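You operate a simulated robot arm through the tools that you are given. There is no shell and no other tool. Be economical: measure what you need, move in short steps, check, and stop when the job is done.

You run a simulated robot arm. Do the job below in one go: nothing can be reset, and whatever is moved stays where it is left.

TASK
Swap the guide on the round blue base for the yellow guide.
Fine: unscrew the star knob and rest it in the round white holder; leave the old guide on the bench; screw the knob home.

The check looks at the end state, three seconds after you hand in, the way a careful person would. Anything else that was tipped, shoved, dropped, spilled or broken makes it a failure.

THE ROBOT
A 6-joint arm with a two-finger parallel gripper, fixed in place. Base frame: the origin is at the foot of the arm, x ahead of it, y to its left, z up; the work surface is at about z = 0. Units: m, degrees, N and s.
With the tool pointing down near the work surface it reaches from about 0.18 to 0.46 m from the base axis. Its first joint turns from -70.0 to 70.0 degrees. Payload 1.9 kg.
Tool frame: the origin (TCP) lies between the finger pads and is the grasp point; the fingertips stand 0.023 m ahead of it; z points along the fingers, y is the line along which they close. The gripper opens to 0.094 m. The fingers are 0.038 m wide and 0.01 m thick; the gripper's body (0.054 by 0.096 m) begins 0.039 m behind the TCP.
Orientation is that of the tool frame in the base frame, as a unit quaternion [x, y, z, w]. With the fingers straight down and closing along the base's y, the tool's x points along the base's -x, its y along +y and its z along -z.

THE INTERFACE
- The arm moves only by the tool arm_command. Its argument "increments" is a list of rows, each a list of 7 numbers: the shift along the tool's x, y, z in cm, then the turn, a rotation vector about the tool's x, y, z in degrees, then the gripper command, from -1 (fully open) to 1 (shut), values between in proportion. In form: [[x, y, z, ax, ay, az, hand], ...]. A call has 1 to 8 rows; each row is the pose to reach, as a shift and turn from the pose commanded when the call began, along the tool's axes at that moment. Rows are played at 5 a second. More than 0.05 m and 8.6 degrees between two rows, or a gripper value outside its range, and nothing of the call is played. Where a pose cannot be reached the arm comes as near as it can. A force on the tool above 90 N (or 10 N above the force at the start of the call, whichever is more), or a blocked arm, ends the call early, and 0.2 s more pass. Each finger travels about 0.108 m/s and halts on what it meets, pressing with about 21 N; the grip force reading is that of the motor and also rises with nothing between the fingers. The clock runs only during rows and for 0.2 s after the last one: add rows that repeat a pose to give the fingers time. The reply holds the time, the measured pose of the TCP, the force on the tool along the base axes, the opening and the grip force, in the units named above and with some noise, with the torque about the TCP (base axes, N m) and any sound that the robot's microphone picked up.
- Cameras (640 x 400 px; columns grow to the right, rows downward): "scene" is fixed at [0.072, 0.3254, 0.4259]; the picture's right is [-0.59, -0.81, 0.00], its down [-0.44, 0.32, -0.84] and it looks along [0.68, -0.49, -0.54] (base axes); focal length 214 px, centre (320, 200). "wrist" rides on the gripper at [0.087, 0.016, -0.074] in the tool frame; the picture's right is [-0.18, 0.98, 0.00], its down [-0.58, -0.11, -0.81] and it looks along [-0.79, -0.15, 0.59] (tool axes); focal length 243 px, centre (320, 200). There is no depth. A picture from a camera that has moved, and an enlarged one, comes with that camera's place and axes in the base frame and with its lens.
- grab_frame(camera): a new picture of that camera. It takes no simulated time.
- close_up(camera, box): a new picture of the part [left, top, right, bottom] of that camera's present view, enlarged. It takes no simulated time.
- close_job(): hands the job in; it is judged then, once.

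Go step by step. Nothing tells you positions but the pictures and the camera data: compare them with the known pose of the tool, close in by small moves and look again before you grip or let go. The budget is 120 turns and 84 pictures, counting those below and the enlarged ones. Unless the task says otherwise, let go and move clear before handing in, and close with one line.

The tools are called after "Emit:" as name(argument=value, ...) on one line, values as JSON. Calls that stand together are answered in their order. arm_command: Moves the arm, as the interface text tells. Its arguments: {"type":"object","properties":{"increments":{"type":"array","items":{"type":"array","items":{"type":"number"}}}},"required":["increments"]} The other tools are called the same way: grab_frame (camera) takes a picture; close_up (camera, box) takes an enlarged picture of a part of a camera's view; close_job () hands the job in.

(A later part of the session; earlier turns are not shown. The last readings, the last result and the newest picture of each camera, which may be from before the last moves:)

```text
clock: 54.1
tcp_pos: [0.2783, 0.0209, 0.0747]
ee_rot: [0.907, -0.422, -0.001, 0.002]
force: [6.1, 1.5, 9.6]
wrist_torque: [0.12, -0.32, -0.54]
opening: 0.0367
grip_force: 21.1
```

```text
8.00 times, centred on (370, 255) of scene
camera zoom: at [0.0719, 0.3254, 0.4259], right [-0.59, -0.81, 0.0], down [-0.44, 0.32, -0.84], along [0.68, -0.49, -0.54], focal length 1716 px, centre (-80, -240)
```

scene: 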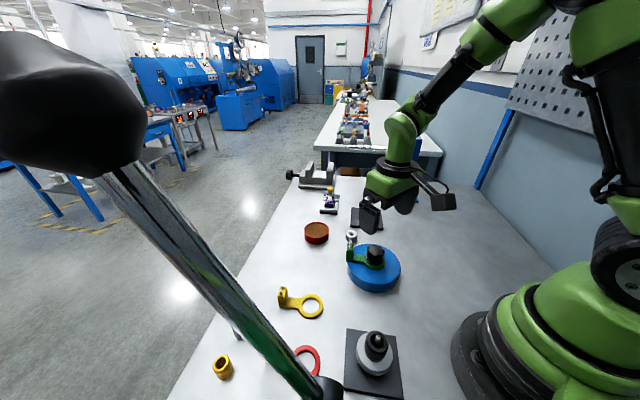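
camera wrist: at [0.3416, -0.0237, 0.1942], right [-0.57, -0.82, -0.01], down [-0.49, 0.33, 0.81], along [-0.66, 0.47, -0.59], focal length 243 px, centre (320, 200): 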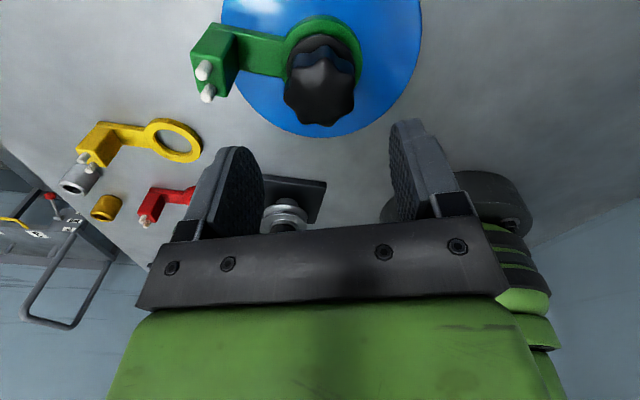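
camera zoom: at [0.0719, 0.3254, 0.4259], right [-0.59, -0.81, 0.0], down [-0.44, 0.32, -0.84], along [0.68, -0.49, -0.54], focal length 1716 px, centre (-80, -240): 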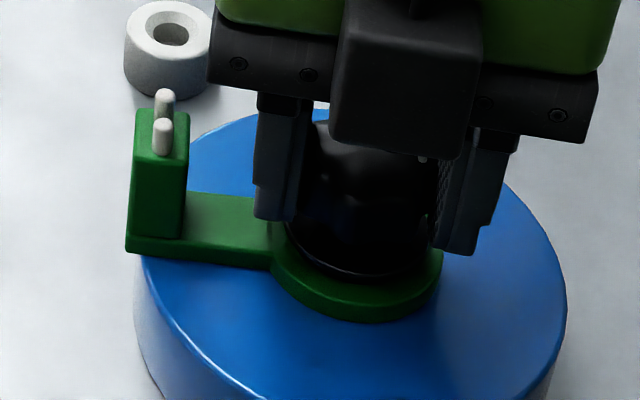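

I'll test with a small lift again.

Emit:
arm_command(increments=[[0, 0, -0.2, 0, 0, 0, 1], [0, 0, -0.4, 0, 0, 0, 1], [0, 0, -0.4, 0, 0, 0, 1]])

Emit:
arm_command(increments=[[0, 0, -0.3, 0, 0, 0, 1], [0, 0, -0.6, 0, 0, 0, 1], [0, 0, -0.6, 0, 0, 0, 1]])

Emit:
close_up(camera="scene", box=[345, 230, 395, 280])

```text
clock: 54.9
tcp_pos: [0.2795, 0.0199, 0.0783]
ee_rot: [0.907, -0.422, 0.0, 0.0]
force: [11.3, 34.0, -20.4]
wrist_torque: [0.28, -0.04, 0.07]
opening: 0.0372
grip_force: 20.8
```

```text
clock: 55.7
tcp_pos: [0.2812, 0.017, 0.084]
ee_rot: [0.906, -0.422, 0.001, 0.0]
force: [17.9, 11.2, -25.2]
wrist_torque: [0.03, -0.38, -0.13]
opening: 0.0364
grip_force: 21.0
```

```text
8.00 times, centred on (370, 255) of scene
camera zoom: at [0.072, 0.3254, 0.4259], right [-0.59, -0.81, 0.0], down [-0.44, 0.32, -0.84], along [0.68, -0.49, -0.54], focal length 1716 px, centre (-80, -240)
```

zoom: 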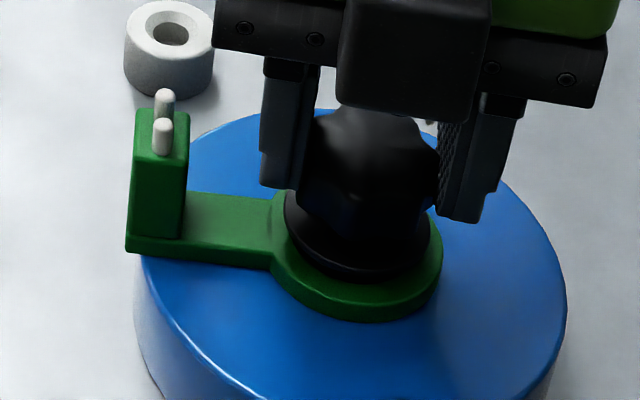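

The fingers slid again and the knob did not rise, so that sweep probably slipped on the lobes. I'll regrip lower and watch the torque over a short turn.

Emit:
arm_command(increments=[[0, 0, 0, 0, 0, 0, -0.1], [0, 0, 0.5, 0, 0, 0, -0.1], [0, 0, 1.1, 0, 0, 0, -0.1], [0, 0, 1.1, 0, 0, 0, -0.1], [0, 0, 1.1, 0, 0, 0, 1], [0, 0, 1.1, 0, 0, 0, 1], [0, 0, 1.1, 0, 0, 0, 1]])

Emit:
arm_command(increments=[[0, 0, 0, 0, 0, -8.5, 1], [0, 0, 0, 0, 0, -16, 1]])

Emit:
close_up(camera="wrist", box=[220, 60, 420, 220])

```text
clock: 57.3
tcp_pos: [0.2796, 0.0204, 0.0761]
ee_rot: [0.907, -0.421, 0.002, 0.0]
force: [13.3, 25.0, -1.2]
wrist_torque: [0.09, 0.02, -0.01]
opening: 0.0369
grip_force: 21.1
```

```text
clock: 57.9
tcp_pos: [0.2808, 0.0193, 0.0751]
ee_rot: [0.957, -0.289, 0.004, -0.001]
force: [29.8, 11.1, -1.7]
wrist_torque: [0.01, -0.15, -0.44]
opening: 0.0365
grip_force: 21.0
```

```text
2.50 times, centred on (320, 140) of wrist
camera zoom: at [0.345, -0.0417, 0.1505], right [-0.7, -0.72, 0.0], down [-0.43, 0.41, 0.8], along [-0.57, 0.56, -0.6], focal length 606 px, centre (320, 350)
```

zoom: 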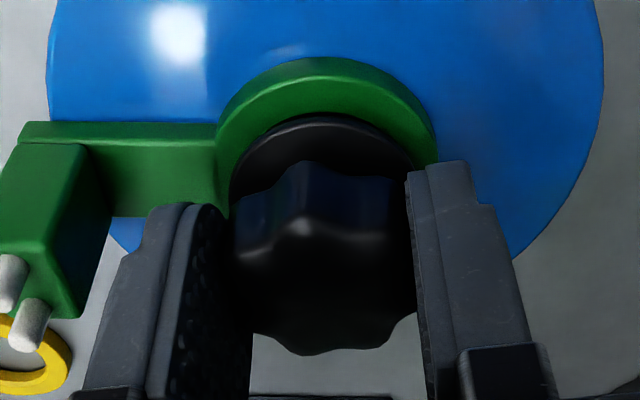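

The knob slipped inside the fingers, so it resists turning. I'll release, lift clear and look closely at how the knob sits on the ring.

Emit:
arm_command(increments=[[0, 0, 0, 0, 0, 0, -0.1], [0, 0, -1, 0, 0, 0, -0.1], [0, 0, -3, 0, 0, 8, -0.1], [0, 0, -5, 0, 0, 16, -0.1], [0, 0, -7, 0, 0, 24, -0.1], [0, 0, -7, 0, 0, 32, -0.1]])

Emit:
close_up(camera="scene", box=[355, 235, 395, 275])

Emit:
close_up(camera="wrist", box=[240, 0, 400, 100])

```text
clock: 59.3
tcp_pos: [0.2788, 0.0198, 0.1461]
ee_rot: [0.838, -0.546, 0.002, 0.0]
force: [0.3, 1.0, -0.1]
wrist_torque: [-0.01, -0.01, 0.0]
opening: 0.0515
grip_force: 0.0
```

```text
10.00 times, centred on (375, 255) of scene
camera zoom: at [0.072, 0.3254, 0.4259], right [-0.59, -0.81, 0.0], down [-0.44, 0.32, -0.84], along [0.68, -0.49, -0.54], focal length 2145 px, centre (-230, -350)
```

zoom: 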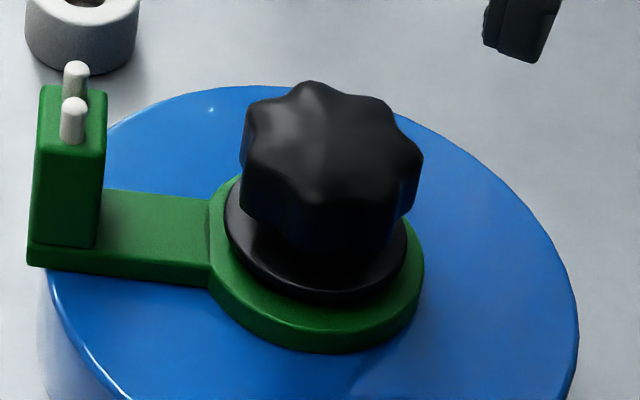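

```text
4.00 times, centred on (320, 50) of wrist
camera zoom: at [0.3001, -0.0655, 0.2194], right [-0.97, -0.23, 0.0], down [-0.14, 0.58, 0.81], along [-0.19, 0.78, -0.59], focal length 970 px, centre (320, 800)
```

zoom: 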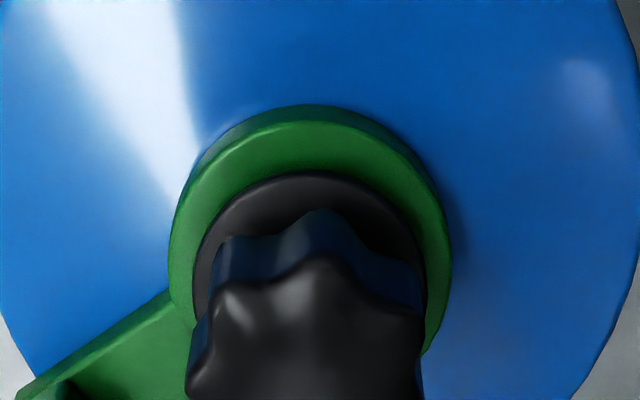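

The lobe pattern shows the knob did turn with the gripper in the first two sweeps. The last sweep started on lobe tips (0.037 opening), a poor phase. I'll regrip in the locking phase, about 13° off, and read the force.

Emit:
arm_command(increments=[[0.04, -0.08, 0, 0, 0, 6.5, -0.1], [0.04, -0.08, 2, 0, 0, 13, -0.1], [0.04, -0.08, 5, 0, 0, 13, -0.1], [0.04, -0.08, 7.1, 0, 0, 13, -0.1], [0.04, -0.08, 7.1, 0, 0, 13, -0.1], [0.04, -0.08, 7.1, 0, 0, 13, 1], [0.04, -0.08, 7.1, 0, 0, 13, 1], [0.04, -0.08, 7.1, 0, 0, 13, 1]])

```text
clock: 61.1
tcp_pos: [0.2805, 0.0187, 0.0734]
ee_rot: [0.772, -0.635, 0.0, 0.001]
force: [-1.0, -2.3, -0.8]
wrist_torque: [-0.05, 0.0, -0.08]
opening: 0.0366
grip_force: 20.6
```

Lateral force is near zero. I'll test a small turn each way.

Emit:
arm_command(increments=[[0, 0, 0, 0, 0, -5, 1], [0, 0, 0, 0, 0, -10, 1]])

Emit:
arm_command(increments=[[0, 0, 0, 0, 0, -5, 1], [0, 0, 0, 0, 0, -10, 1]])

Emit:
arm_command(increments=[[0, 0, 0, 0, 0, 5, 1], [0, 0, 0, 0, 0, 10, 1]])

Emit:
arm_command(increments=[[0, 0, 0, 0, 0, 5, 1], [0, 0, 0, 0, 0, 10, 1]])

```text
clock: 61.7
tcp_pos: [0.2813, 0.018, 0.0726]
ee_rot: [0.825, -0.565, -0.001, 0.0]
force: [-3.9, 1.6, 1.5]
wrist_torque: [-0.05, -0.23, -0.48]
opening: 0.0369
grip_force: 21.3
```

```text
clock: 62.3
tcp_pos: [0.2805, 0.021, 0.0733]
ee_rot: [0.871, -0.491, -0.002, 0.002]
force: [-14.0, 2.8, 0.1]
wrist_torque: [0.02, -0.1, -0.41]
opening: 0.0363
grip_force: 20.6
```

```text
clock: 62.9
tcp_pos: [0.2796, 0.0201, 0.0738]
ee_rot: [0.824, -0.566, -0.001, 0.001]
force: [-13.6, 12.5, -5.7]
wrist_torque: [0.26, 0.05, 0.04]
opening: 0.0361
grip_force: 21.7
```

```text
clock: 63.5
tcp_pos: [0.2802, 0.0193, 0.0737]
ee_rot: [0.772, -0.636, -0.001, 0.001]
force: [-19.9, 19.4, -1.9]
wrist_torque: [0.11, -0.11, 0.01]
opening: 0.0366
grip_force: 20.9
```

Counter-clockwise is resisted at about 0.45 N·m, while clockwise seems free. I'll take a picture, turn clockwise a bit more and see whether the knob follows.

Emit:
close_up(camera="wrist", box=[220, 60, 420, 220])

Emit:
arm_command(increments=[[-0.08, 0.05, 0, 0, 0, 8, 1], [-0.08, 0.05, 0, 0, 0, 16, 1], [-0.08, 0.05, 0, 0, 0, 24, 1], [-0.08, 0.05, 0, 0, 0, 32, 1], [-0.08, 0.05, 0, 0, 0, 39, 1]])

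Emit:
close_up(camera="wrist", box=[220, 60, 420, 220])

```text
2.50 times, centred on (320, 140) of wrist
camera zoom: at [0.2818, -0.0683, 0.1478], right [-1.0, -0.01, 0.0], down [0.0, 0.59, 0.81], along [-0.01, 0.81, -0.59], focal length 606 px, centre (320, 350)
```

zoom: 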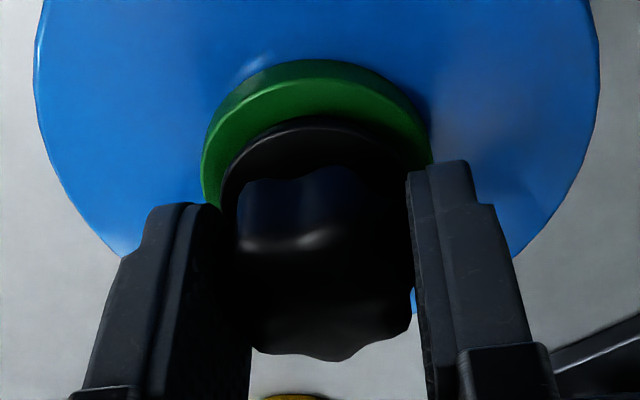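

```text
clock: 64.7
tcp_pos: [0.2796, 0.0213, 0.0724]
ee_rot: [-0.514, 0.858, 0.0, 0.0]
force: [-0.2, -29.5, 0.0]
wrist_torque: [-0.23, 0.15, 0.0]
opening: 0.0362
grip_force: 21.1
```

```text
2.50 times, centred on (320, 140) of wrist
camera zoom: at [0.2262, -0.0476, 0.1473], right [-0.78, 0.63, 0.0], down [0.37, 0.46, 0.81], along [0.51, 0.63, -0.59], focal length 606 px, centre (320, 350)
```

zoom: 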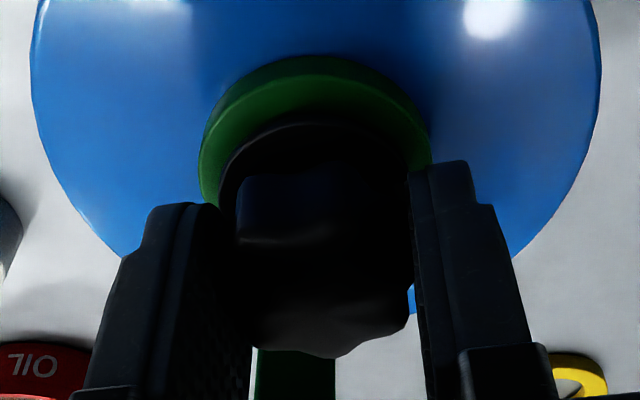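

The knob follows clockwise freely but is stopped counter-clockwise. I'll turn clockwise at constant height and read the vertical force, which tells the thread's hand.

Emit:
arm_command(increments=[[0.05, -0.05, 0, 0, 0, 8.5, 1], [0.05, -0.05, 0, 0, 0, 17, 1], [0.05, -0.05, 0, 0, 0, 25.5, 1], [0.05, -0.05, 0, 0, 0, 34, 1], [0.05, -0.05, 0, 0, 0, 42.5, 1], [0.05, -0.05, 0, 0, 0, 51, 1], [0.05, -0.05, 0, 0, 0, 59.5, 1], [0.05, -0.05, 0, 0, 0, 68, 1]])

Emit:
arm_command(increments=[[0, 0, 0, 0, 0, 8.5, 1], [0, 0, 0, 0, 0, 17, 1], [0, 0, 0, 0, 0, 25.5, 1], [0, 0, 0, 0, 0, 34, 1], [0, 0, 0, 0, 0, 42.5, 1], [0, 0, 0, 0, 0, 51, 1], [0, 0, 0, 0, 0, 59.5, 1], [0, 0, 0, 0, 0, 68, 1]])

Emit:
arm_command(increments=[[0, 0, 0, 0, 0, 8.5, 1], [0, 0, 0, 0, 0, 17, 1], [0, 0, 0, 0, 0, 25.5, 1], [0, 0, 0, 0, 0, 34, 1], [0, 0, 0, 0, 0, 42.5, 1], [0, 0, 0, 0, 0, 51, 1], [0, 0, 0, 0, 0, 59.5, 1], [0, 0, 0, 0, 0, 68, 1]])

Emit:
close_up(camera="scene", box=[355, 235, 395, 275])

```text
clock: 66.5
tcp_pos: [0.2809, 0.0206, 0.0754]
ee_rot: [0.052, 0.999, 0.0, 0.002]
force: [22.0, 0.0, -14.5]
wrist_torque: [0.07, -0.31, 0.0]
opening: 0.036
grip_force: 20.7
```

```text
clock: 68.3
tcp_pos: [0.2815, 0.0195, 0.0727]
ee_rot: [0.602, 0.799, 0.0, 0.002]
force: [23.8, 0.1, -3.5]
wrist_torque: [-0.15, -0.13, 0.02]
opening: 0.0362
grip_force: 21.1
```

```text
clock: 70.1
tcp_pos: [0.2806, 0.0195, 0.0732]
ee_rot: [0.945, 0.326, 0.002, 0.001]
force: [28.3, -31.6, -19.6]
wrist_torque: [0.24, 0.01, 0.03]
opening: 0.0382
grip_force: 21.1
```

```text
10.00 times, centred on (375, 255) of scene
camera zoom: at [0.072, 0.3254, 0.4259], right [-0.59, -0.81, 0.0], down [-0.44, 0.32, -0.84], along [0.68, -0.49, -0.54], focal length 2145 px, centre (-230, -350)
```

zoom: 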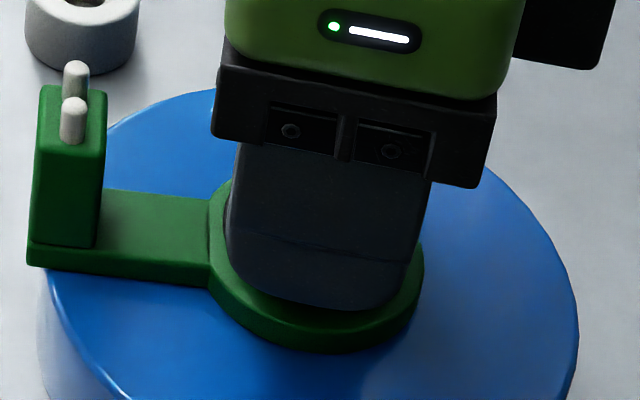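

Clockwise drives the knob down, so the thread is right-handed and the top of travel is near 1.45 turns. Side load may be jamming the stud there. I'll regrip, go back up counter-clockwise, and lift with the side force nulled.

Emit:
arm_command(increments=[[0, 0, 0, 0, 0, 0, -0.1], [0, 0.1, 0, 0, 0, 0, -0.1], [0, 0.1, 0, 0, 0, 0, 1], [0, 0.1, 0, 0, 0, 0, 1], [0, 0.1, 0, 0, 0, 0, 1]])

Emit:
close_up(camera="wrist", box=[220, 60, 420, 220])

```text
clock: 71.3
tcp_pos: [0.2819, 0.0181, 0.0733]
ee_rot: [0.945, 0.326, 0.001, 0.001]
force: [19.4, -30.7, -8.3]
wrist_torque: [-0.01, 0.01, 0.01]
opening: 0.0365
grip_force: 20.6
```

```text
2.50 times, centred on (320, 140) of wrist
camera zoom: at [0.3602, 0.0603, 0.1479], right [0.46, -0.89, 0.0], down [-0.53, -0.27, 0.8], along [-0.71, -0.37, -0.59], focal length 606 px, centre (320, 350)
```

zoom: 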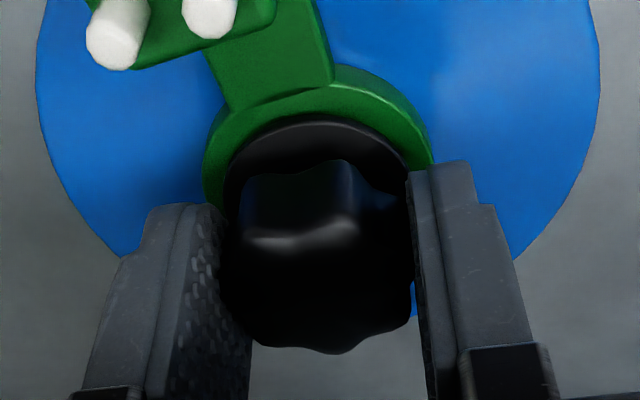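

Stable phase, with residual side force mostly along the closing direction. I'll correct it and sweep counter-clockwise in steps.

Emit:
arm_command(increments=[[0, 0.12, 0, 0, 0, -8.5, 1], [0, 0.12, 0, 0, 0, -17, 1], [0, 0.12, 0, 0, 0, -25.5, 1], [0, 0.12, 0, 0, 0, -34, 1], [0, 0.12, 0, 0, 0, -42.5, 1], [0, 0.12, 0, 0, 0, -51, 1], [0, 0.12, 0, 0, 0, -59.5, 1], [0, 0.12, 0, 0, 0, -68, 1]])

Emit:
arm_command(increments=[[0, 0, 0, 0, 0, -8.5, 1], [0, 0, 0, 0, 0, -17, 1], [0, 0, 0, 0, 0, -25.5, 1], [0, 0, -0.02, 0, 0, -34, 1], [0, 0, -0.02, 0, 0, -42.5, 1], [0, 0, -0.03, 0, 0, -51, 1], [0, 0, -0.03, 0, 0, -59.5, 1], [0, 0, -0.03, 0, 0, -68, 1]])

Emit:
arm_command(increments=[[0, 0, 0, 0, 0, -8.5, 1], [0, 0, 0, 0, 0, -17, 1], [0, 0, 0, 0, 0, -25.5, 1], [0, 0, -0.02, 0, 0, -34, 1], [0, 0, -0.02, 0, 0, -42.5, 1], [0, 0, -0.03, 0, 0, -51, 1], [0, 0, -0.03, 0, 0, -59.5, 1], [0, 0, -0.03, 0, 0, -68, 1]])

```text
clock: 73.1
tcp_pos: [0.2823, 0.0192, 0.0737]
ee_rot: [0.6, 0.8, 0.0, 0.001]
force: [17.2, 22.7, -1.0]
wrist_torque: [0.35, -0.28, -0.01]
opening: 0.0362
grip_force: 20.9
```

```text
clock: 74.9
tcp_pos: [0.2789, 0.0194, 0.074]
ee_rot: [0.05, 0.999, -0.002, -0.002]
force: [3.5, 41.7, 3.7]
wrist_torque: [0.69, -0.35, 0.03]
opening: 0.0378
grip_force: 21.0
```

```text
clock: 76.7
tcp_pos: [0.2799, 0.0168, 0.0741]
ee_rot: [-0.515, 0.857, 0.002, -0.003]
force: [-26.7, 1.5, 16.0]
wrist_torque: [-0.15, 0.28, 0.03]
opening: 0.0368
grip_force: 21.0
```

It turns freely with no torque. I'll correct the side force and go on toward the stop in smaller steps.

Emit:
arm_command(increments=[[0.05, 0.09, -0.04, 0, 0, -8.5, 1], [0.05, 0.09, -0.04, 0, 0, -17, 1], [0.05, 0.09, -0.05, 0, 0, -25.5, 1], [0.05, 0.09, -0.05, 0, 0, -34, 1]])

Emit:
arm_command(increments=[[0, 0, 0, 0, 0, -8.5, 1], [0, 0, 0, 0, 0, -17, 1], [0, 0, 0, 0, 0, -25, 1]])

Emit:
close_up(camera="wrist", box=[220, 60, 420, 220])

```text
clock: 77.7
tcp_pos: [0.28, 0.0187, 0.0742]
ee_rot: [0.745, -0.667, 0.001, 0.0]
force: [-8.9, -6.3, 1.6]
wrist_torque: [-0.08, 0.36, 0.03]
opening: 0.0365
grip_force: 21.0
```

```text
clock: 78.5
tcp_pos: [0.2796, 0.0184, 0.0747]
ee_rot: [0.872, -0.49, 0.001, -0.001]
force: [1.2, -1.3, 0.0]
wrist_torque: [0.0, -0.01, 0.01]
opening: 0.0364
grip_force: 20.9
```

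```text
2.50 times, centred on (320, 140) of wrist
camera zoom: at [0.3123, -0.0634, 0.1492], right [-0.94, -0.35, 0.0], down [-0.21, 0.55, 0.81], along [-0.28, 0.75, -0.59], focal length 606 px, centre (320, 350)
```

zoom: 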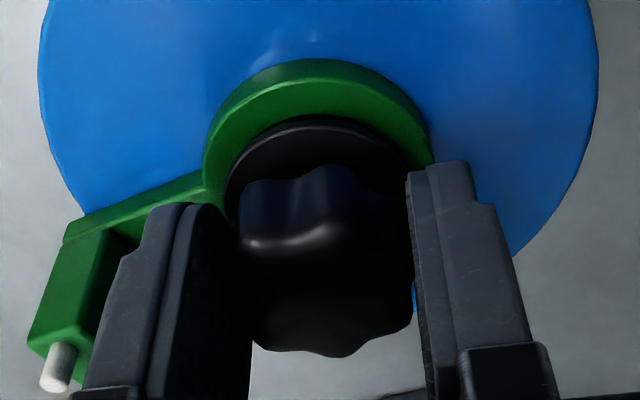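

All forces went to zero, a sign that the knob may have come off the thread. I'll lift in small steps.

Emit:
arm_command(increments=[[0, 0, -0.1, 0, 0, 0, 1], [0, 0, -0.2, 0, 0, 0, 1], [0, 0, -0.3, 0, 0, 0, 1]])

Emit:
arm_command(increments=[[0, 0, -0.1, 0, 0, 0, 1], [0, 0, -0.2, 0, 0, 0, 1], [0, 0, -0.3, 0, 0, 0, 1]])

Emit:
close_up(camera="scene", box=[355, 235, 395, 275])

```text
clock: 79.3
tcp_pos: [0.279, 0.0188, 0.0779]
ee_rot: [0.87, -0.492, 0.001, 0.0]
force: [0.3, 0.0, 0.3]
wrist_torque: [-0.01, -0.03, 0.0]
opening: 0.0367
grip_force: 21.1
```

```text
clock: 80.1
tcp_pos: [0.2792, 0.0198, 0.0809]
ee_rot: [0.871, -0.492, 0.0, 0.0]
force: [-0.3, -0.7, -0.7]
wrist_torque: [0.02, 0.01, -0.02]
opening: 0.0366
grip_force: 21.0
```

```text
10.00 times, centred on (375, 255) of scene
camera zoom: at [0.072, 0.3254, 0.4259], right [-0.59, -0.81, 0.0], down [-0.44, 0.32, -0.84], along [0.68, -0.49, -0.54], focal length 2145 px, centre (-230, -350)
```

zoom: 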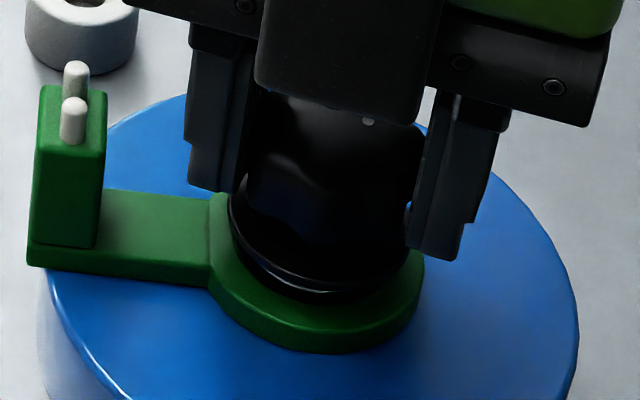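

The knob is rising freely with the gripper and the gap under the flange is visible. I'll keep lifting straight up.

Emit:
arm_command(increments=[[0, 0, -0.3, 0, 0, 0, 1], [0, 0, -0.6, 0, 0, 0, 1], [0, 0, -1.0, 0, 0, 0, 1], [0, 0, -1.4, 0, 0, 0, 1]])

Emit:
arm_command(increments=[[0, 0, -1, 0, 0, 0, 1], [0, 0, -2, 0, 0, 0, 1], [0, 0, -3, 0, 0, 0, 1], [0, 0, -4, 0, 0, 0, 1]])

Emit:
grab_frame(camera="scene")

Emit:
close_up(camera="scene", box=[330, 195, 420, 285])

```text
clock: 81.1
tcp_pos: [0.2803, 0.0205, 0.0937]
ee_rot: [0.871, -0.491, 0.0, 0.0]
force: [-0.5, -0.1, 0.3]
wrist_torque: [-0.01, 0.01, 0.04]
opening: 0.0365
grip_force: 20.7
```

```text
clock: 82.1
tcp_pos: [0.2798, 0.018, 0.1364]
ee_rot: [0.871, -0.491, 0.001, 0.0]
force: [-0.2, 0.5, -0.5]
wrist_torque: [-0.01, 0.01, -0.03]
opening: 0.0365
grip_force: 21.3
```

```text
39 pictures are left
```

scene: 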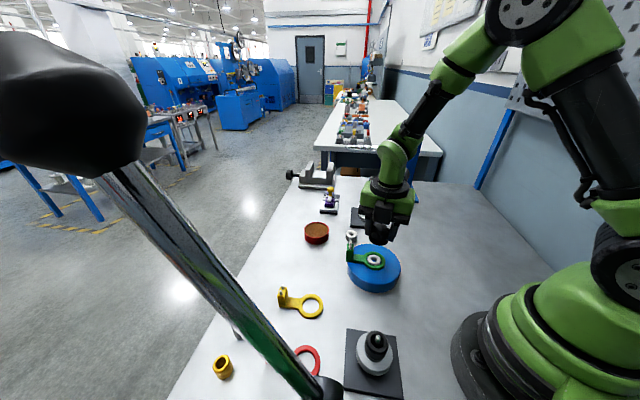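

```text
4.44 times, centred on (375, 240) of scene
camera zoom: at [0.072, 0.3254, 0.4259], right [-0.59, -0.81, 0.0], down [-0.44, 0.32, -0.84], along [0.68, -0.49, -0.54], focal length 953 px, centre (76, 22)
```

zoom: 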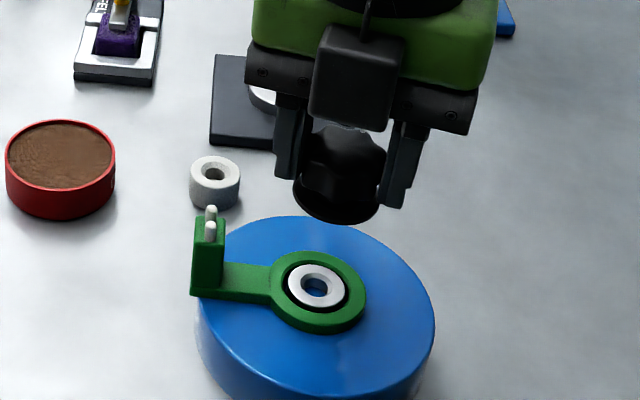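

The knob is off, and the base has a silver boss through the green ring. I'll turn the wrist back so the camera arm faces the robot, away from the rod stand, before travelling to the holder.

Emit:
arm_command(increments=[[0, 0, -0.5, 0, 0, 8.5, 1], [0, 0, -1, 0, 0, 17, 1], [0, 0, -1, 0, 0, 25.5, 1], [0, 0, -1, 0, 0, 34, 1], [0, 0, -1, 0, 0, 42.5, 1], [0, 0, -1, 0, 0, 51, 1], [0, 0, -1, 0, 0, 59.5, 1], [0, 0, -1, 0, 0, 68, 1]])

Emit:
arm_command(increments=[[0, 0, 0, 0, 0, 8.5, 1], [0, 0, 0, 0, 0, 17, 1], [0, 0, 0, 0, 0, 25.5, 1], [0, 0, 0, 0, 0, 34, 1], [0, 0, 0, 0, 0, 42.5, 1], [0, 0, 0, 0, 0, 51, 1], [0, 0, 0, 0, 0, 53, 1]])

Emit:
grab_frame(camera="wrist")

Emit:
close_up(camera="scene", box=[330, 180, 410, 260])

```text
clock: 83.9
tcp_pos: [0.2805, 0.0181, 0.146]
ee_rot: [-0.446, 0.895, 0.0, 0.001]
force: [0.5, -0.4, -1.1]
wrist_torque: [0.03, 0.01, 0.0]
opening: 0.0363
grip_force: 21.3
```

```text
clock: 85.5
tcp_pos: [0.2799, 0.018, 0.1451]
ee_rot: [0.0, 1.0, -0.001, 0.0]
force: [-0.5, -0.5, 0.0]
wrist_torque: [0.03, -0.03, -0.01]
opening: 0.0361
grip_force: 20.5
```

```text
37 pictures are left
camera wrist: at [0.1944, 0.0351, 0.2193], right [0.18, 0.98, 0.0], down [0.58, -0.11, 0.81], along [0.79, -0.15, -0.59], focal length 243 px, centre (320, 200)
```

wrist: 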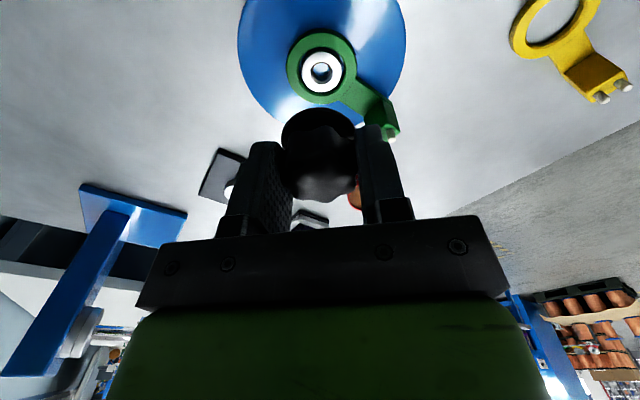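

```text
5.00 times, centred on (370, 220) of scene
camera zoom: at [0.072, 0.3254, 0.4259], right [-0.59, -0.81, 0.0], down [-0.44, 0.32, -0.84], along [0.68, -0.49, -0.54], focal length 1072 px, centre (70, 100)
```

zoom: 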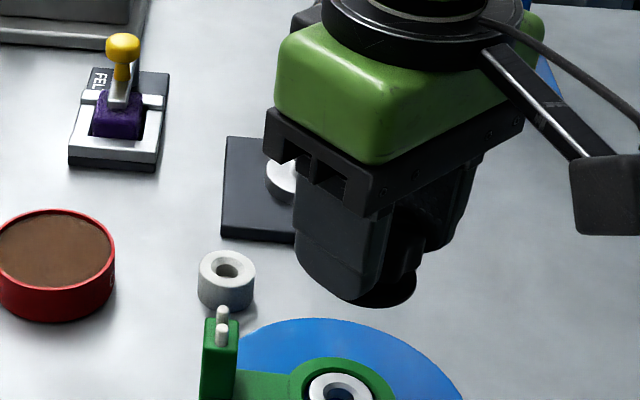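

Holder hole estimate is (0.3895, -0.0155), top about 18 mm high. I'll travel there at height and take a look.

Emit:
arm_command(increments=[[-2.5, -0.9, 0, 0, 0, 0, 1], [-5, -1.8, 0, 0, 0, 0, 1], [-7.5, -2.7, 0, 0, 0, 0, 1], [-10, -3.3, 0, 0, 0, 0, 1], [-10.97, -3.52, 1, 0, 0, 0, 1], [-10.97, -3.52, 3, 0, 0, 0, 1], [-10.97, -3.52, 4, 0, 0, 0, 1]])

Emit:
close_up(camera="wrist", box=[220, 40, 420, 200])

Emit:
close_up(camera="scene", box=[310, 190, 390, 270])

```text
clock: 87.1
tcp_pos: [0.3887, -0.0176, 0.1035]
ee_rot: [-0.001, 1.0, -0.001, 0.0]
force: [0.4, 0.3, -0.5]
wrist_torque: [-0.04, 0.0, -0.01]
opening: 0.0362
grip_force: 21.3
```

```text
2.50 times, centred on (320, 120) of wrist
camera zoom: at [0.3037, 0.0006, 0.1783], right [0.18, 0.98, 0.0], down [0.58, -0.11, 0.81], along [0.79, -0.15, -0.59], focal length 606 px, centre (320, 400)
```

zoom: 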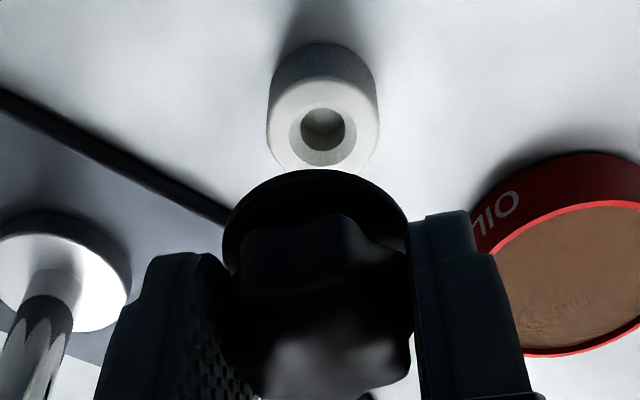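

```text
5.00 times, centred on (350, 230) of scene
camera zoom: at [0.072, 0.3254, 0.4259], right [-0.59, -0.81, 0.0], down [-0.44, 0.32, -0.84], along [0.68, -0.49, -0.54], focal length 1072 px, centre (170, 50)
```

zoom: 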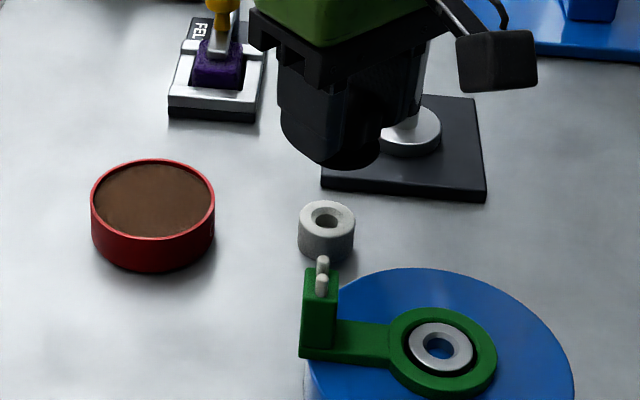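

The holder hole is about 1 mm ahead and 1 mm to the left of the knob axis. I'll correct and descend in steps, watching the force.

Emit:
arm_command(increments=[[-0.1, 0.11, 0.5, 0, 0, 0, 1], [-0.1, 0.11, 1.2, 0, 0, 0, 1], [-0.1, 0.11, 2.0, 0, 0, 0, 1]])

Emit:
arm_command(increments=[[0, 0, 0.3, 0, 0, 0, 1], [0, 0, 0.6, 0, 0, 0, 1], [0, 0, 0.9, 0, 0, 0, 1]])

Emit:
close_up(camera="scene", box=[325, 205, 385, 265])

Emit:
close_up(camera="wrist", box=[220, 40, 420, 200])

```text
clock: 87.9
tcp_pos: [0.3905, -0.0158, 0.0839]
ee_rot: [-0.001, 1.0, -0.001, 0.0]
force: [0.1, 0.2, -0.5]
wrist_torque: [0.01, 0.02, -0.01]
opening: 0.0362
grip_force: 21.4
```

```text
clock: 88.7
tcp_pos: [0.3913, -0.015, 0.0759]
ee_rot: [0.0, 1.0, -0.001, 0.0]
force: [0.6, -0.2, -0.1]
wrist_torque: [0.01, -0.01, 0.0]
opening: 0.036
grip_force: 21.1
```

```text
6.67 times, centred on (355, 235) of scene
camera zoom: at [0.072, 0.3254, 0.4259], right [-0.59, -0.81, 0.0], down [-0.44, 0.32, -0.84], along [0.68, -0.49, -0.54], focal length 1430 px, centre (87, -33)
```

zoom: 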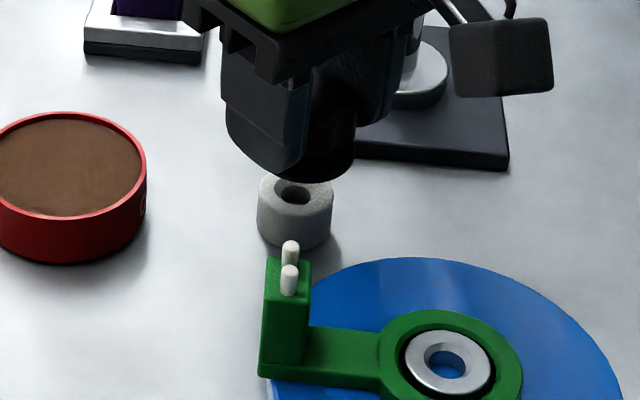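

```text
2.50 times, centred on (320, 120) of wrist
camera zoom: at [0.3052, 0.0017, 0.1489], right [0.18, 0.98, 0.0], down [0.58, -0.11, 0.81], along [0.79, -0.15, -0.59], focal length 606 px, centre (320, 400)
```

zoom: 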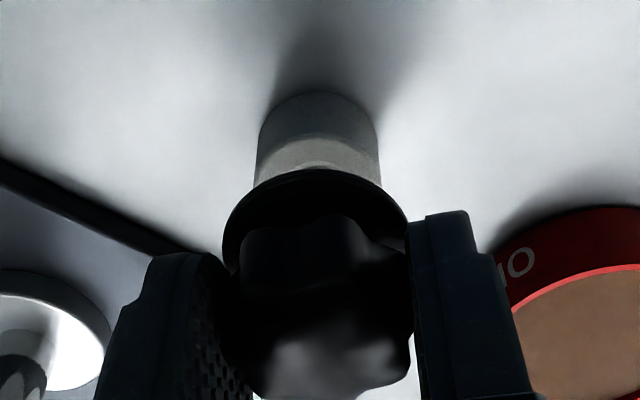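

Wrist view looks aligned; the scene view is ambiguous, so I'll zoom in there.

Emit:
close_up(camera="scene", box=[340, 217, 366, 243])

```text
15.38 times, centred on (353, 230) of scene
camera zoom: at [0.072, 0.3254, 0.4259], right [-0.59, -0.81, 0.0], down [-0.44, 0.32, -0.84], along [0.68, -0.49, -0.54], focal length 3300 px, centre (-188, -262)
```

zoom: 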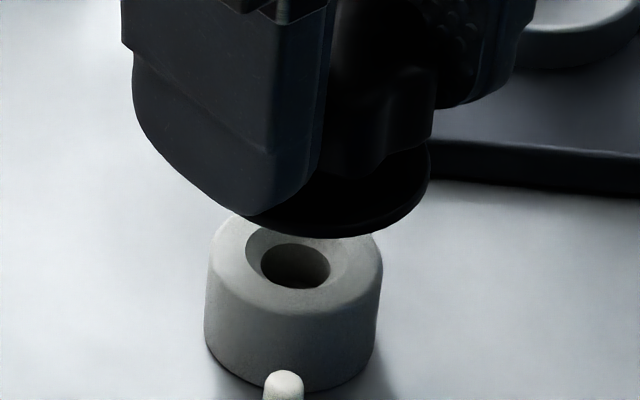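

I'll zoom in on the wrist view to settle the sideways offset.

Emit:
close_up(camera="wrist", box=[270, 70, 370, 132])

```text
6.40 times, centred on (320, 101) of wrist
camera zoom: at [0.3052, 0.0017, 0.1489], right [0.18, 0.98, 0.0], down [0.58, -0.11, 0.81], along [0.79, -0.15, -0.59], focal length 1553 px, centre (320, 834)
```

zoom: 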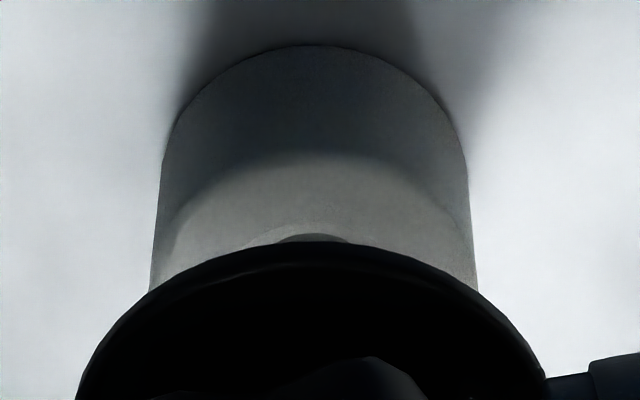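

Both views suggest the knob needs to go a few millimetres further ahead (+x). I'll shift 4 mm and compare again.

Emit:
arm_command(increments=[[-0.2, -0.05, 0, 0, 0, 0, 1], [-0.4, -0.05, 0, 0, 0, 0, 1], [-0.4, -0.05, 0, 0, 0, 0, 1]])

Emit:
close_up(camera="scene", box=[340, 217, 366, 243])

Emit:
close_up(camera="wrist", box=[270, 70, 370, 132])

```text
clock: 89.5
tcp_pos: [0.3946, -0.0153, 0.0763]
ee_rot: [0.0, 1.0, 0.0, 0.0]
force: [-1.0, -0.3, -0.9]
wrist_torque: [-0.04, 0.0, 0.0]
opening: 0.0361
grip_force: 21.1
```

```text
15.38 times, centred on (353, 230) of scene
camera zoom: at [0.072, 0.3254, 0.4259], right [-0.59, -0.81, 0.0], down [-0.44, 0.32, -0.84], along [0.68, -0.49, -0.54], focal length 3300 px, centre (-188, -262)
```

zoom: 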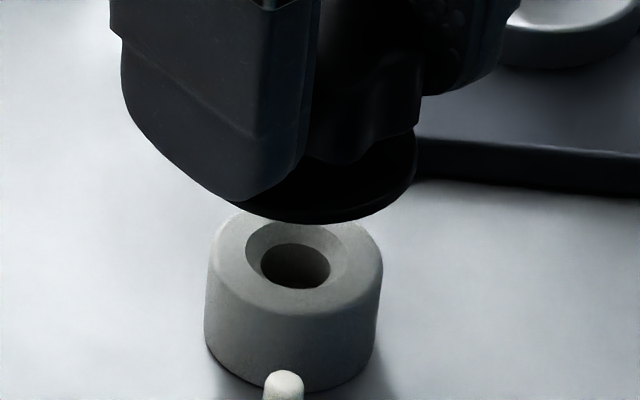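

```text
6.40 times, centred on (320, 101) of wrist
camera zoom: at [0.309, 0.0012, 0.1494], right [0.18, 0.98, 0.0], down [0.58, -0.11, 0.81], along [0.79, -0.15, -0.59], focal length 1553 px, centre (320, 834)
```

zoom: 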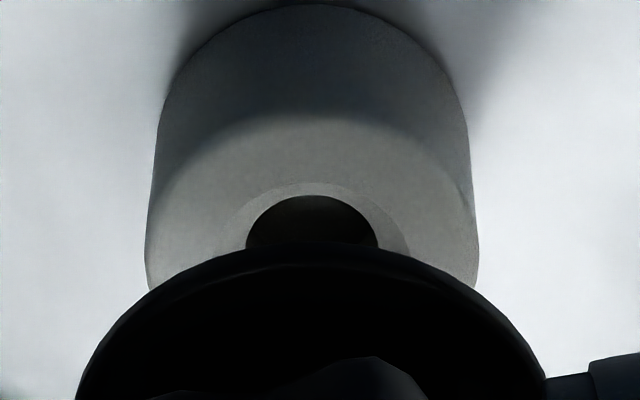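

With the flange about 29 mm below the TCP, both views now agree to within 1 mm. I'll descend gently toward the seat at TCP z≈0.047.

Emit:
arm_command(increments=[[-0.02, 0.05, 0.3, 0, 0, 0, 1], [-0.02, 0.05, 0.6, 0, 0, 0, 1], [-0.02, 0.05, 0.9, 0, 0, 0, 1]])

Emit:
arm_command(increments=[[0, 0, 0.25, 0, 0, 0, 1], [0, 0, 0.5, 0, 0, 0, 1], [0, 0, 0.75, 0, 0, 0, 1]])

Emit:
close_up(camera="scene", box=[335, 212, 375, 252])

```text
clock: 90.3
tcp_pos: [0.3929, -0.0169, 0.0656]
ee_rot: [-0.001, 1.0, -0.001, 0.0]
force: [-0.6, 0.4, 0.9]
wrist_torque: [-0.03, 0.02, 0.0]
opening: 0.0361
grip_force: 21.0
```

```text
clock: 91.1
tcp_pos: [0.395, -0.015, 0.0593]
ee_rot: [0.0, 1.0, -0.002, 0.0]
force: [0.8, -0.3, 0.2]
wrist_torque: [-0.02, 0.0, 0.03]
opening: 0.0361
grip_force: 21.1
```

```text
10.00 times, centred on (355, 232) of scene
camera zoom: at [0.072, 0.3254, 0.4259], right [-0.59, -0.81, 0.0], down [-0.44, 0.32, -0.84], along [0.68, -0.49, -0.54], focal length 2145 px, centre (-30, -120)
```

zoom: 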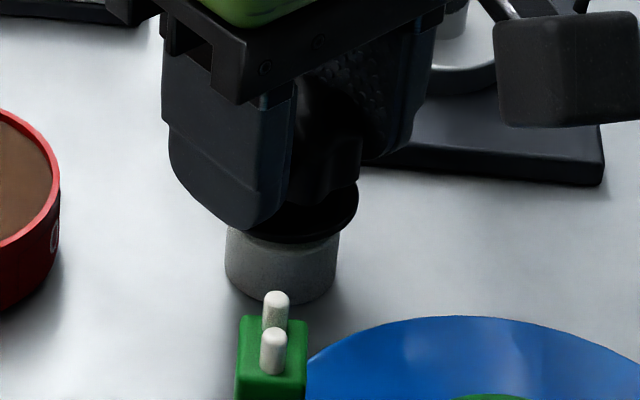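

No force yet and it looks aligned over the holder. I'll continue down.

Emit:
arm_command(increments=[[0, 0, 0.2, 0, 0, 0, 1], [0, 0, 0.4, 0, 0, 0, 1], [0, 0, 0.6, 0, 0, 0, 1]])

Emit:
arm_command(increments=[[0, 0, 0.15, 0, 0, 0, 1], [0, 0, 0.3, 0, 0, 0, 1], [0, 0, 0.45, 0, 0, 0, 1]])

Emit:
close_up(camera="scene", box=[335, 212, 375, 252])

```text
clock: 91.9
tcp_pos: [0.3954, -0.0148, 0.0535]
ee_rot: [-0.002, 1.0, -0.002, 0.0]
force: [-0.3, 0.5, 0.2]
wrist_torque: [-0.01, 0.03, 0.05]
opening: 0.0362
grip_force: 20.8
```

```text
clock: 92.7
tcp_pos: [0.3963, -0.0163, 0.0497]
ee_rot: [0.0, 1.0, -0.001, 0.002]
force: [-9.0, -4.9, 24.8]
wrist_torque: [-0.03, 0.17, 0.1]
opening: 0.0361
grip_force: 20.9
```

```text
10.00 times, centred on (355, 232) of scene
camera zoom: at [0.0719, 0.3254, 0.4259], right [-0.59, -0.81, 0.0], down [-0.44, 0.32, -0.84], along [0.68, -0.49, -0.54], focal length 2145 px, centre (-30, -120)
```

zoom: 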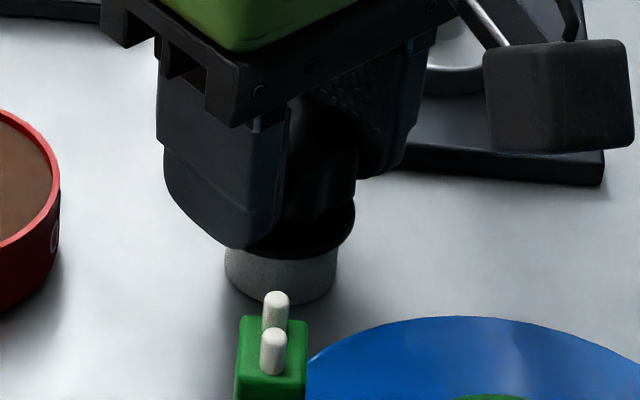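

It has seated: 25 N upward at TCP z≈0.0495. I'll relieve a little, open and lift away.

Emit:
arm_command(increments=[[0, 0, -0.1, 0, 0, 0, 1], [0, 0, -0.1, 0, 0, 0, -0.1], [0, 0, -0.1, 0, 0, 0, -0.1], [0, 0, -1.5, 0, 0, 0, -0.1], [0, 0, -4, 0, 0, 0, -0.1], [0, 0, -7, 0, 0, 0, -0.1], [0, 0, -9, 0, 0, 0, -0.1]])

Emit:
close_up(camera="scene", box=[310, 200, 410, 300])

Emit:
grab_frame(camera="wrist")

```text
clock: 94.3
tcp_pos: [0.3961, -0.016, 0.1383]
ee_rot: [-0.001, 1.0, -0.001, 0.0]
force: [-0.1, 0.2, 0.2]
wrist_torque: [-0.02, 0.02, -0.04]
opening: 0.0515
grip_force: 0.0
```

```text
4.00 times, centred on (360, 250) of scene
camera zoom: at [0.072, 0.3254, 0.4259], right [-0.59, -0.81, 0.0], down [-0.44, 0.32, -0.84], along [0.68, -0.49, -0.54], focal length 858 px, centre (160, 0)
```

zoom: 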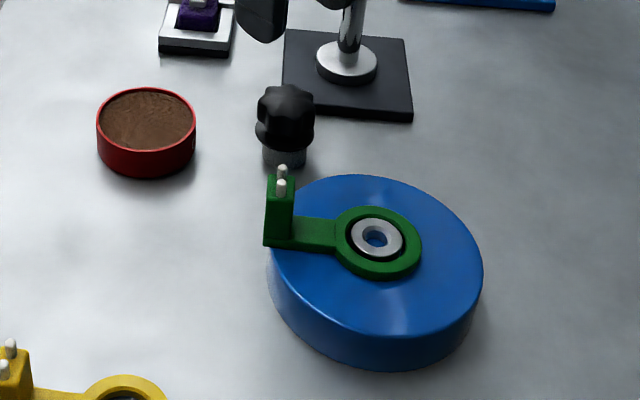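

```text
24 pictures are left
camera wrist: at [0.3107, 0.0009, 0.2136], right [0.18, 0.98, 0.0], down [0.58, -0.11, 0.81], along [0.79, -0.15, -0.59], focal length 243 px, centre (320, 200)
```

wrist: 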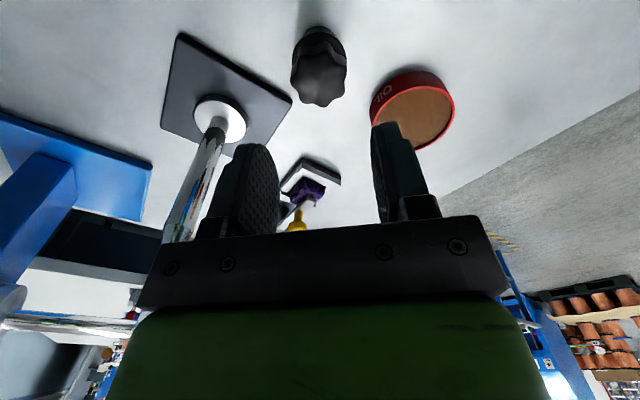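

The knob stands in the white holder. Next is the green guide: its post is near (0.3206, 0.061), with the arm at about 45° from the boss. I'll move above it with the tool turned -45°.

Emit:
arm_command(increments=[[1.3, 1.3, 0, 0, 0, -7.5, -0.3], [2.6, 2.6, 0, 0, 0, -15, -0.3], [3.9, 3.9, 0, 0, 0, -22.5, -0.3], [5.2, 5.2, 0, 0, 0, -30, -0.3], [6.5, 6.5, 0, 0, 0, -37.5, -0.3], [7.55, 7.7, 0, 0, 0, -45, -0.3], [7.55, 7.7, 1.5, 0, 0, -45, -0.3], [7.55, 7.7, 2, 0, 0, -45, -0.3]])

Emit:
grab_frame(camera="wrist")

```text
clock: 96.1
tcp_pos: [0.3217, 0.0607, 0.1185]
ee_rot: [-0.383, 0.924, -0.001, 0.001]
force: [-0.2, -0.2, -0.7]
wrist_torque: [0.01, 0.02, 0.02]
opening: 0.0613
grip_force: 0.2
```

```text
23 pictures are left
camera wrist: at [0.2488, 0.0119, 0.1925], right [-0.57, 0.82, 0.0], down [0.49, 0.34, 0.81], along [0.66, 0.46, -0.59], focal length 243 px, centre (320, 200)
```

wrist: 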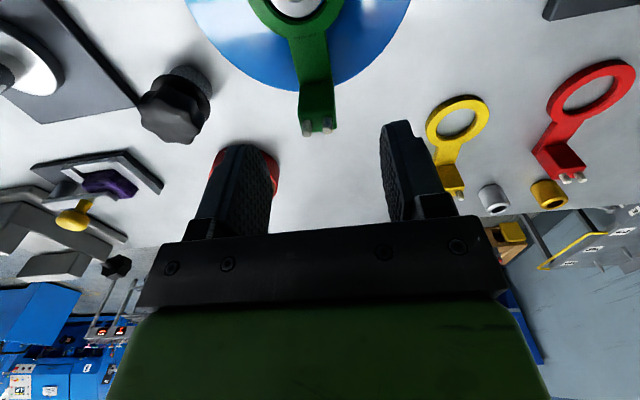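

Nearly centred. I'll descend part-way and take a close-up.

Emit:
arm_command(increments=[[0, 0, 1, 0, 0, 0, -0.3], [0, 0, 1.5, 0, 0, 0, -0.3], [0, 0, 1.5, 0, 0, 0, -0.3]])

Emit:
close_up(camera="wrist", box=[220, 40, 420, 200])

Emit:
close_up(camera="scene", box=[325, 205, 405, 285])

```text
clock: 96.9
tcp_pos: [0.3198, 0.0607, 0.1036]
ee_rot: [-0.384, 0.923, -0.001, 0.0]
force: [-0.1, -0.5, -0.3]
wrist_torque: [-0.02, 0.0, 0.0]
opening: 0.061
grip_force: 0.1
```

```text
2.50 times, centred on (320, 120) of wrist
camera zoom: at [0.2487, 0.012, 0.1784], right [-0.57, 0.82, 0.0], down [0.49, 0.34, 0.81], along [0.66, 0.46, -0.59], focal length 606 px, centre (320, 400)
```

zoom: 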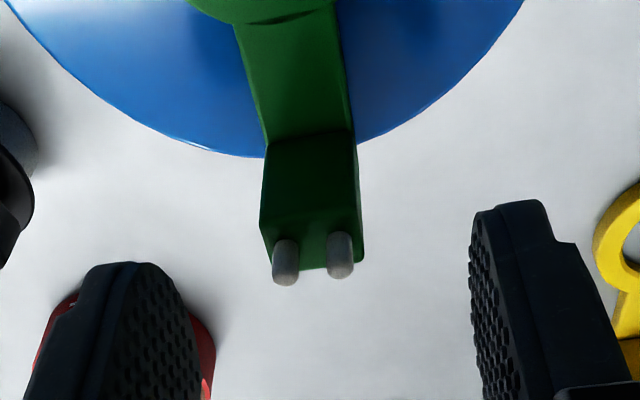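

```text
5.00 times, centred on (365, 245) of scene
camera zoom: at [0.072, 0.3254, 0.4259], right [-0.59, -0.81, 0.0], down [-0.44, 0.32, -0.84], along [0.68, -0.49, -0.54], focal length 1072 px, centre (95, -25)
```

zoom: 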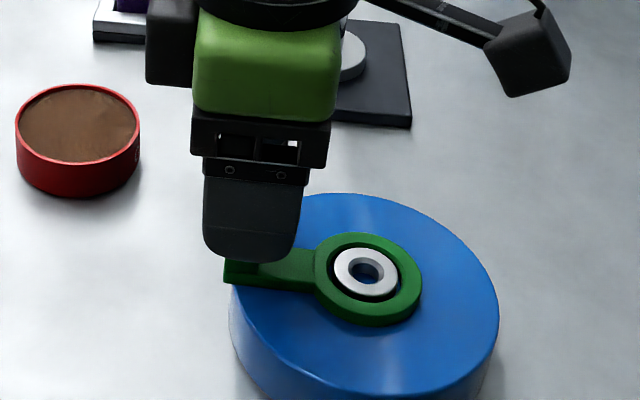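

Post is 22 mm wide and offset about -1.8 mm in tool y. I'll correct, lower to TCP z≈0.067 and close.

Emit:
arm_command(increments=[[0.1, -0.17, 1, 0, 0, 0, -0.3], [0.1, -0.17, 2, 0, 0, 0, -0.3], [0.1, -0.17, 3, 0, 0, 0, -0.3], [0.1, -0.17, 3.7, 0, 0, 0, -0.3], [0.1, -0.17, 3.7, 0, 0, 0, 1], [0.1, -0.17, 3.7, 0, 0, 0, 1], [0.1, -0.17, 3.7, 0, 0, 0, 1]])

```text
clock: 98.5
tcp_pos: [0.3211, 0.0586, 0.0665]
ee_rot: [-0.384, 0.923, 0.0, -0.001]
force: [-0.4, 0.4, -1.0]
wrist_torque: [0.01, -0.01, -0.01]
opening: 0.0211
grip_force: 21.0
```

Firm grip at (0.3211, 0.0586, 0.0665), opening 21 mm, forces near zero. I'll lift straight off the boss first and check.

Emit:
arm_command(increments=[[0, 0, -0.3, 0, 0, 0, 1], [0, 0, -0.6, 0, 0, 0, 1], [0, 0, -1.2, 0, 0, 0, 1], [0, 0, -2.5, 0, 0, 0, 1], [0, 0, -4, 0, 0, 0, 1], [0, 0, -6, 0, 0, 0, 1]])

Emit:
close_up(camera="scene", box=[310, 190, 410, 290])

```text
clock: 99.9
tcp_pos: [0.3207, 0.0604, 0.1251]
ee_rot: [-0.384, 0.923, -0.001, 0.0]
force: [0.5, -0.3, 0.4]
wrist_torque: [0.01, 0.01, -0.03]
opening: 0.0212
grip_force: 21.0
```

```text
4.00 times, centred on (360, 240) of scene
camera zoom: at [0.072, 0.3254, 0.4259], right [-0.59, -0.81, 0.0], down [-0.44, 0.32, -0.84], along [0.68, -0.49, -0.54], focal length 858 px, centre (160, 40)
```

zoom: 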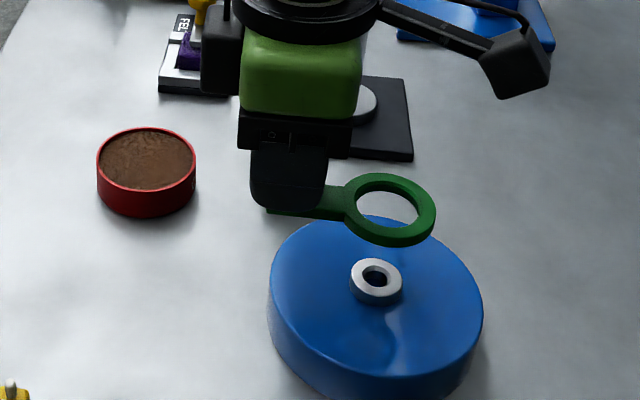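

The green guide lifts off cleanly, and the base has a plain boss. I'll carry it to the empty bench spot on the right, with its post at about (0.30, -0.11).

Emit:
arm_command(increments=[[0, 0, -1, 0, 0, 0, 1], [2.68, -2.09, -1.5, 0, 0, 0, 1], [5.36, -4.17, -1.5, 0, 0, 0, 1], [8.05, -6.26, -1.5, 0, 0, 0, 1], [10.7, -8.34, -1.5, 0, 0, 0, 1], [13.41, -10.43, -1.5, 0, 0, 0, 1], [13.41, -10.43, 2, 0, 0, 0, 1], [13.41, -10.43, 5, 0, 0, 0, 1]])

Emit:
close_up(camera="scene", box=[330, 160, 490, 300])

```text
clock: 101.7
tcp_pos: [0.2995, -0.1105, 0.078]
ee_rot: [-0.383, 0.924, -0.001, -0.001]
force: [-0.1, 0.1, 0.7]
wrist_torque: [0.04, 0.02, -0.01]
opening: 0.0211
grip_force: 20.9
```

```text
2.86 times, centred on (410, 230) of scene
camera zoom: at [0.072, 0.3254, 0.4259], right [-0.59, -0.81, 0.0], down [-0.44, 0.32, -0.84], along [0.68, -0.49, -0.54], focal length 613 px, centre (63, 114)
```

zoom: 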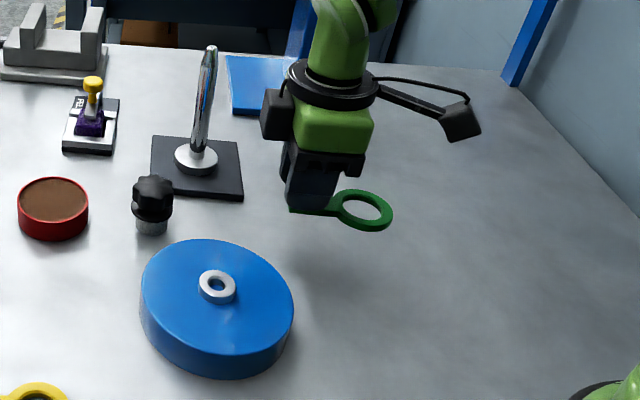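

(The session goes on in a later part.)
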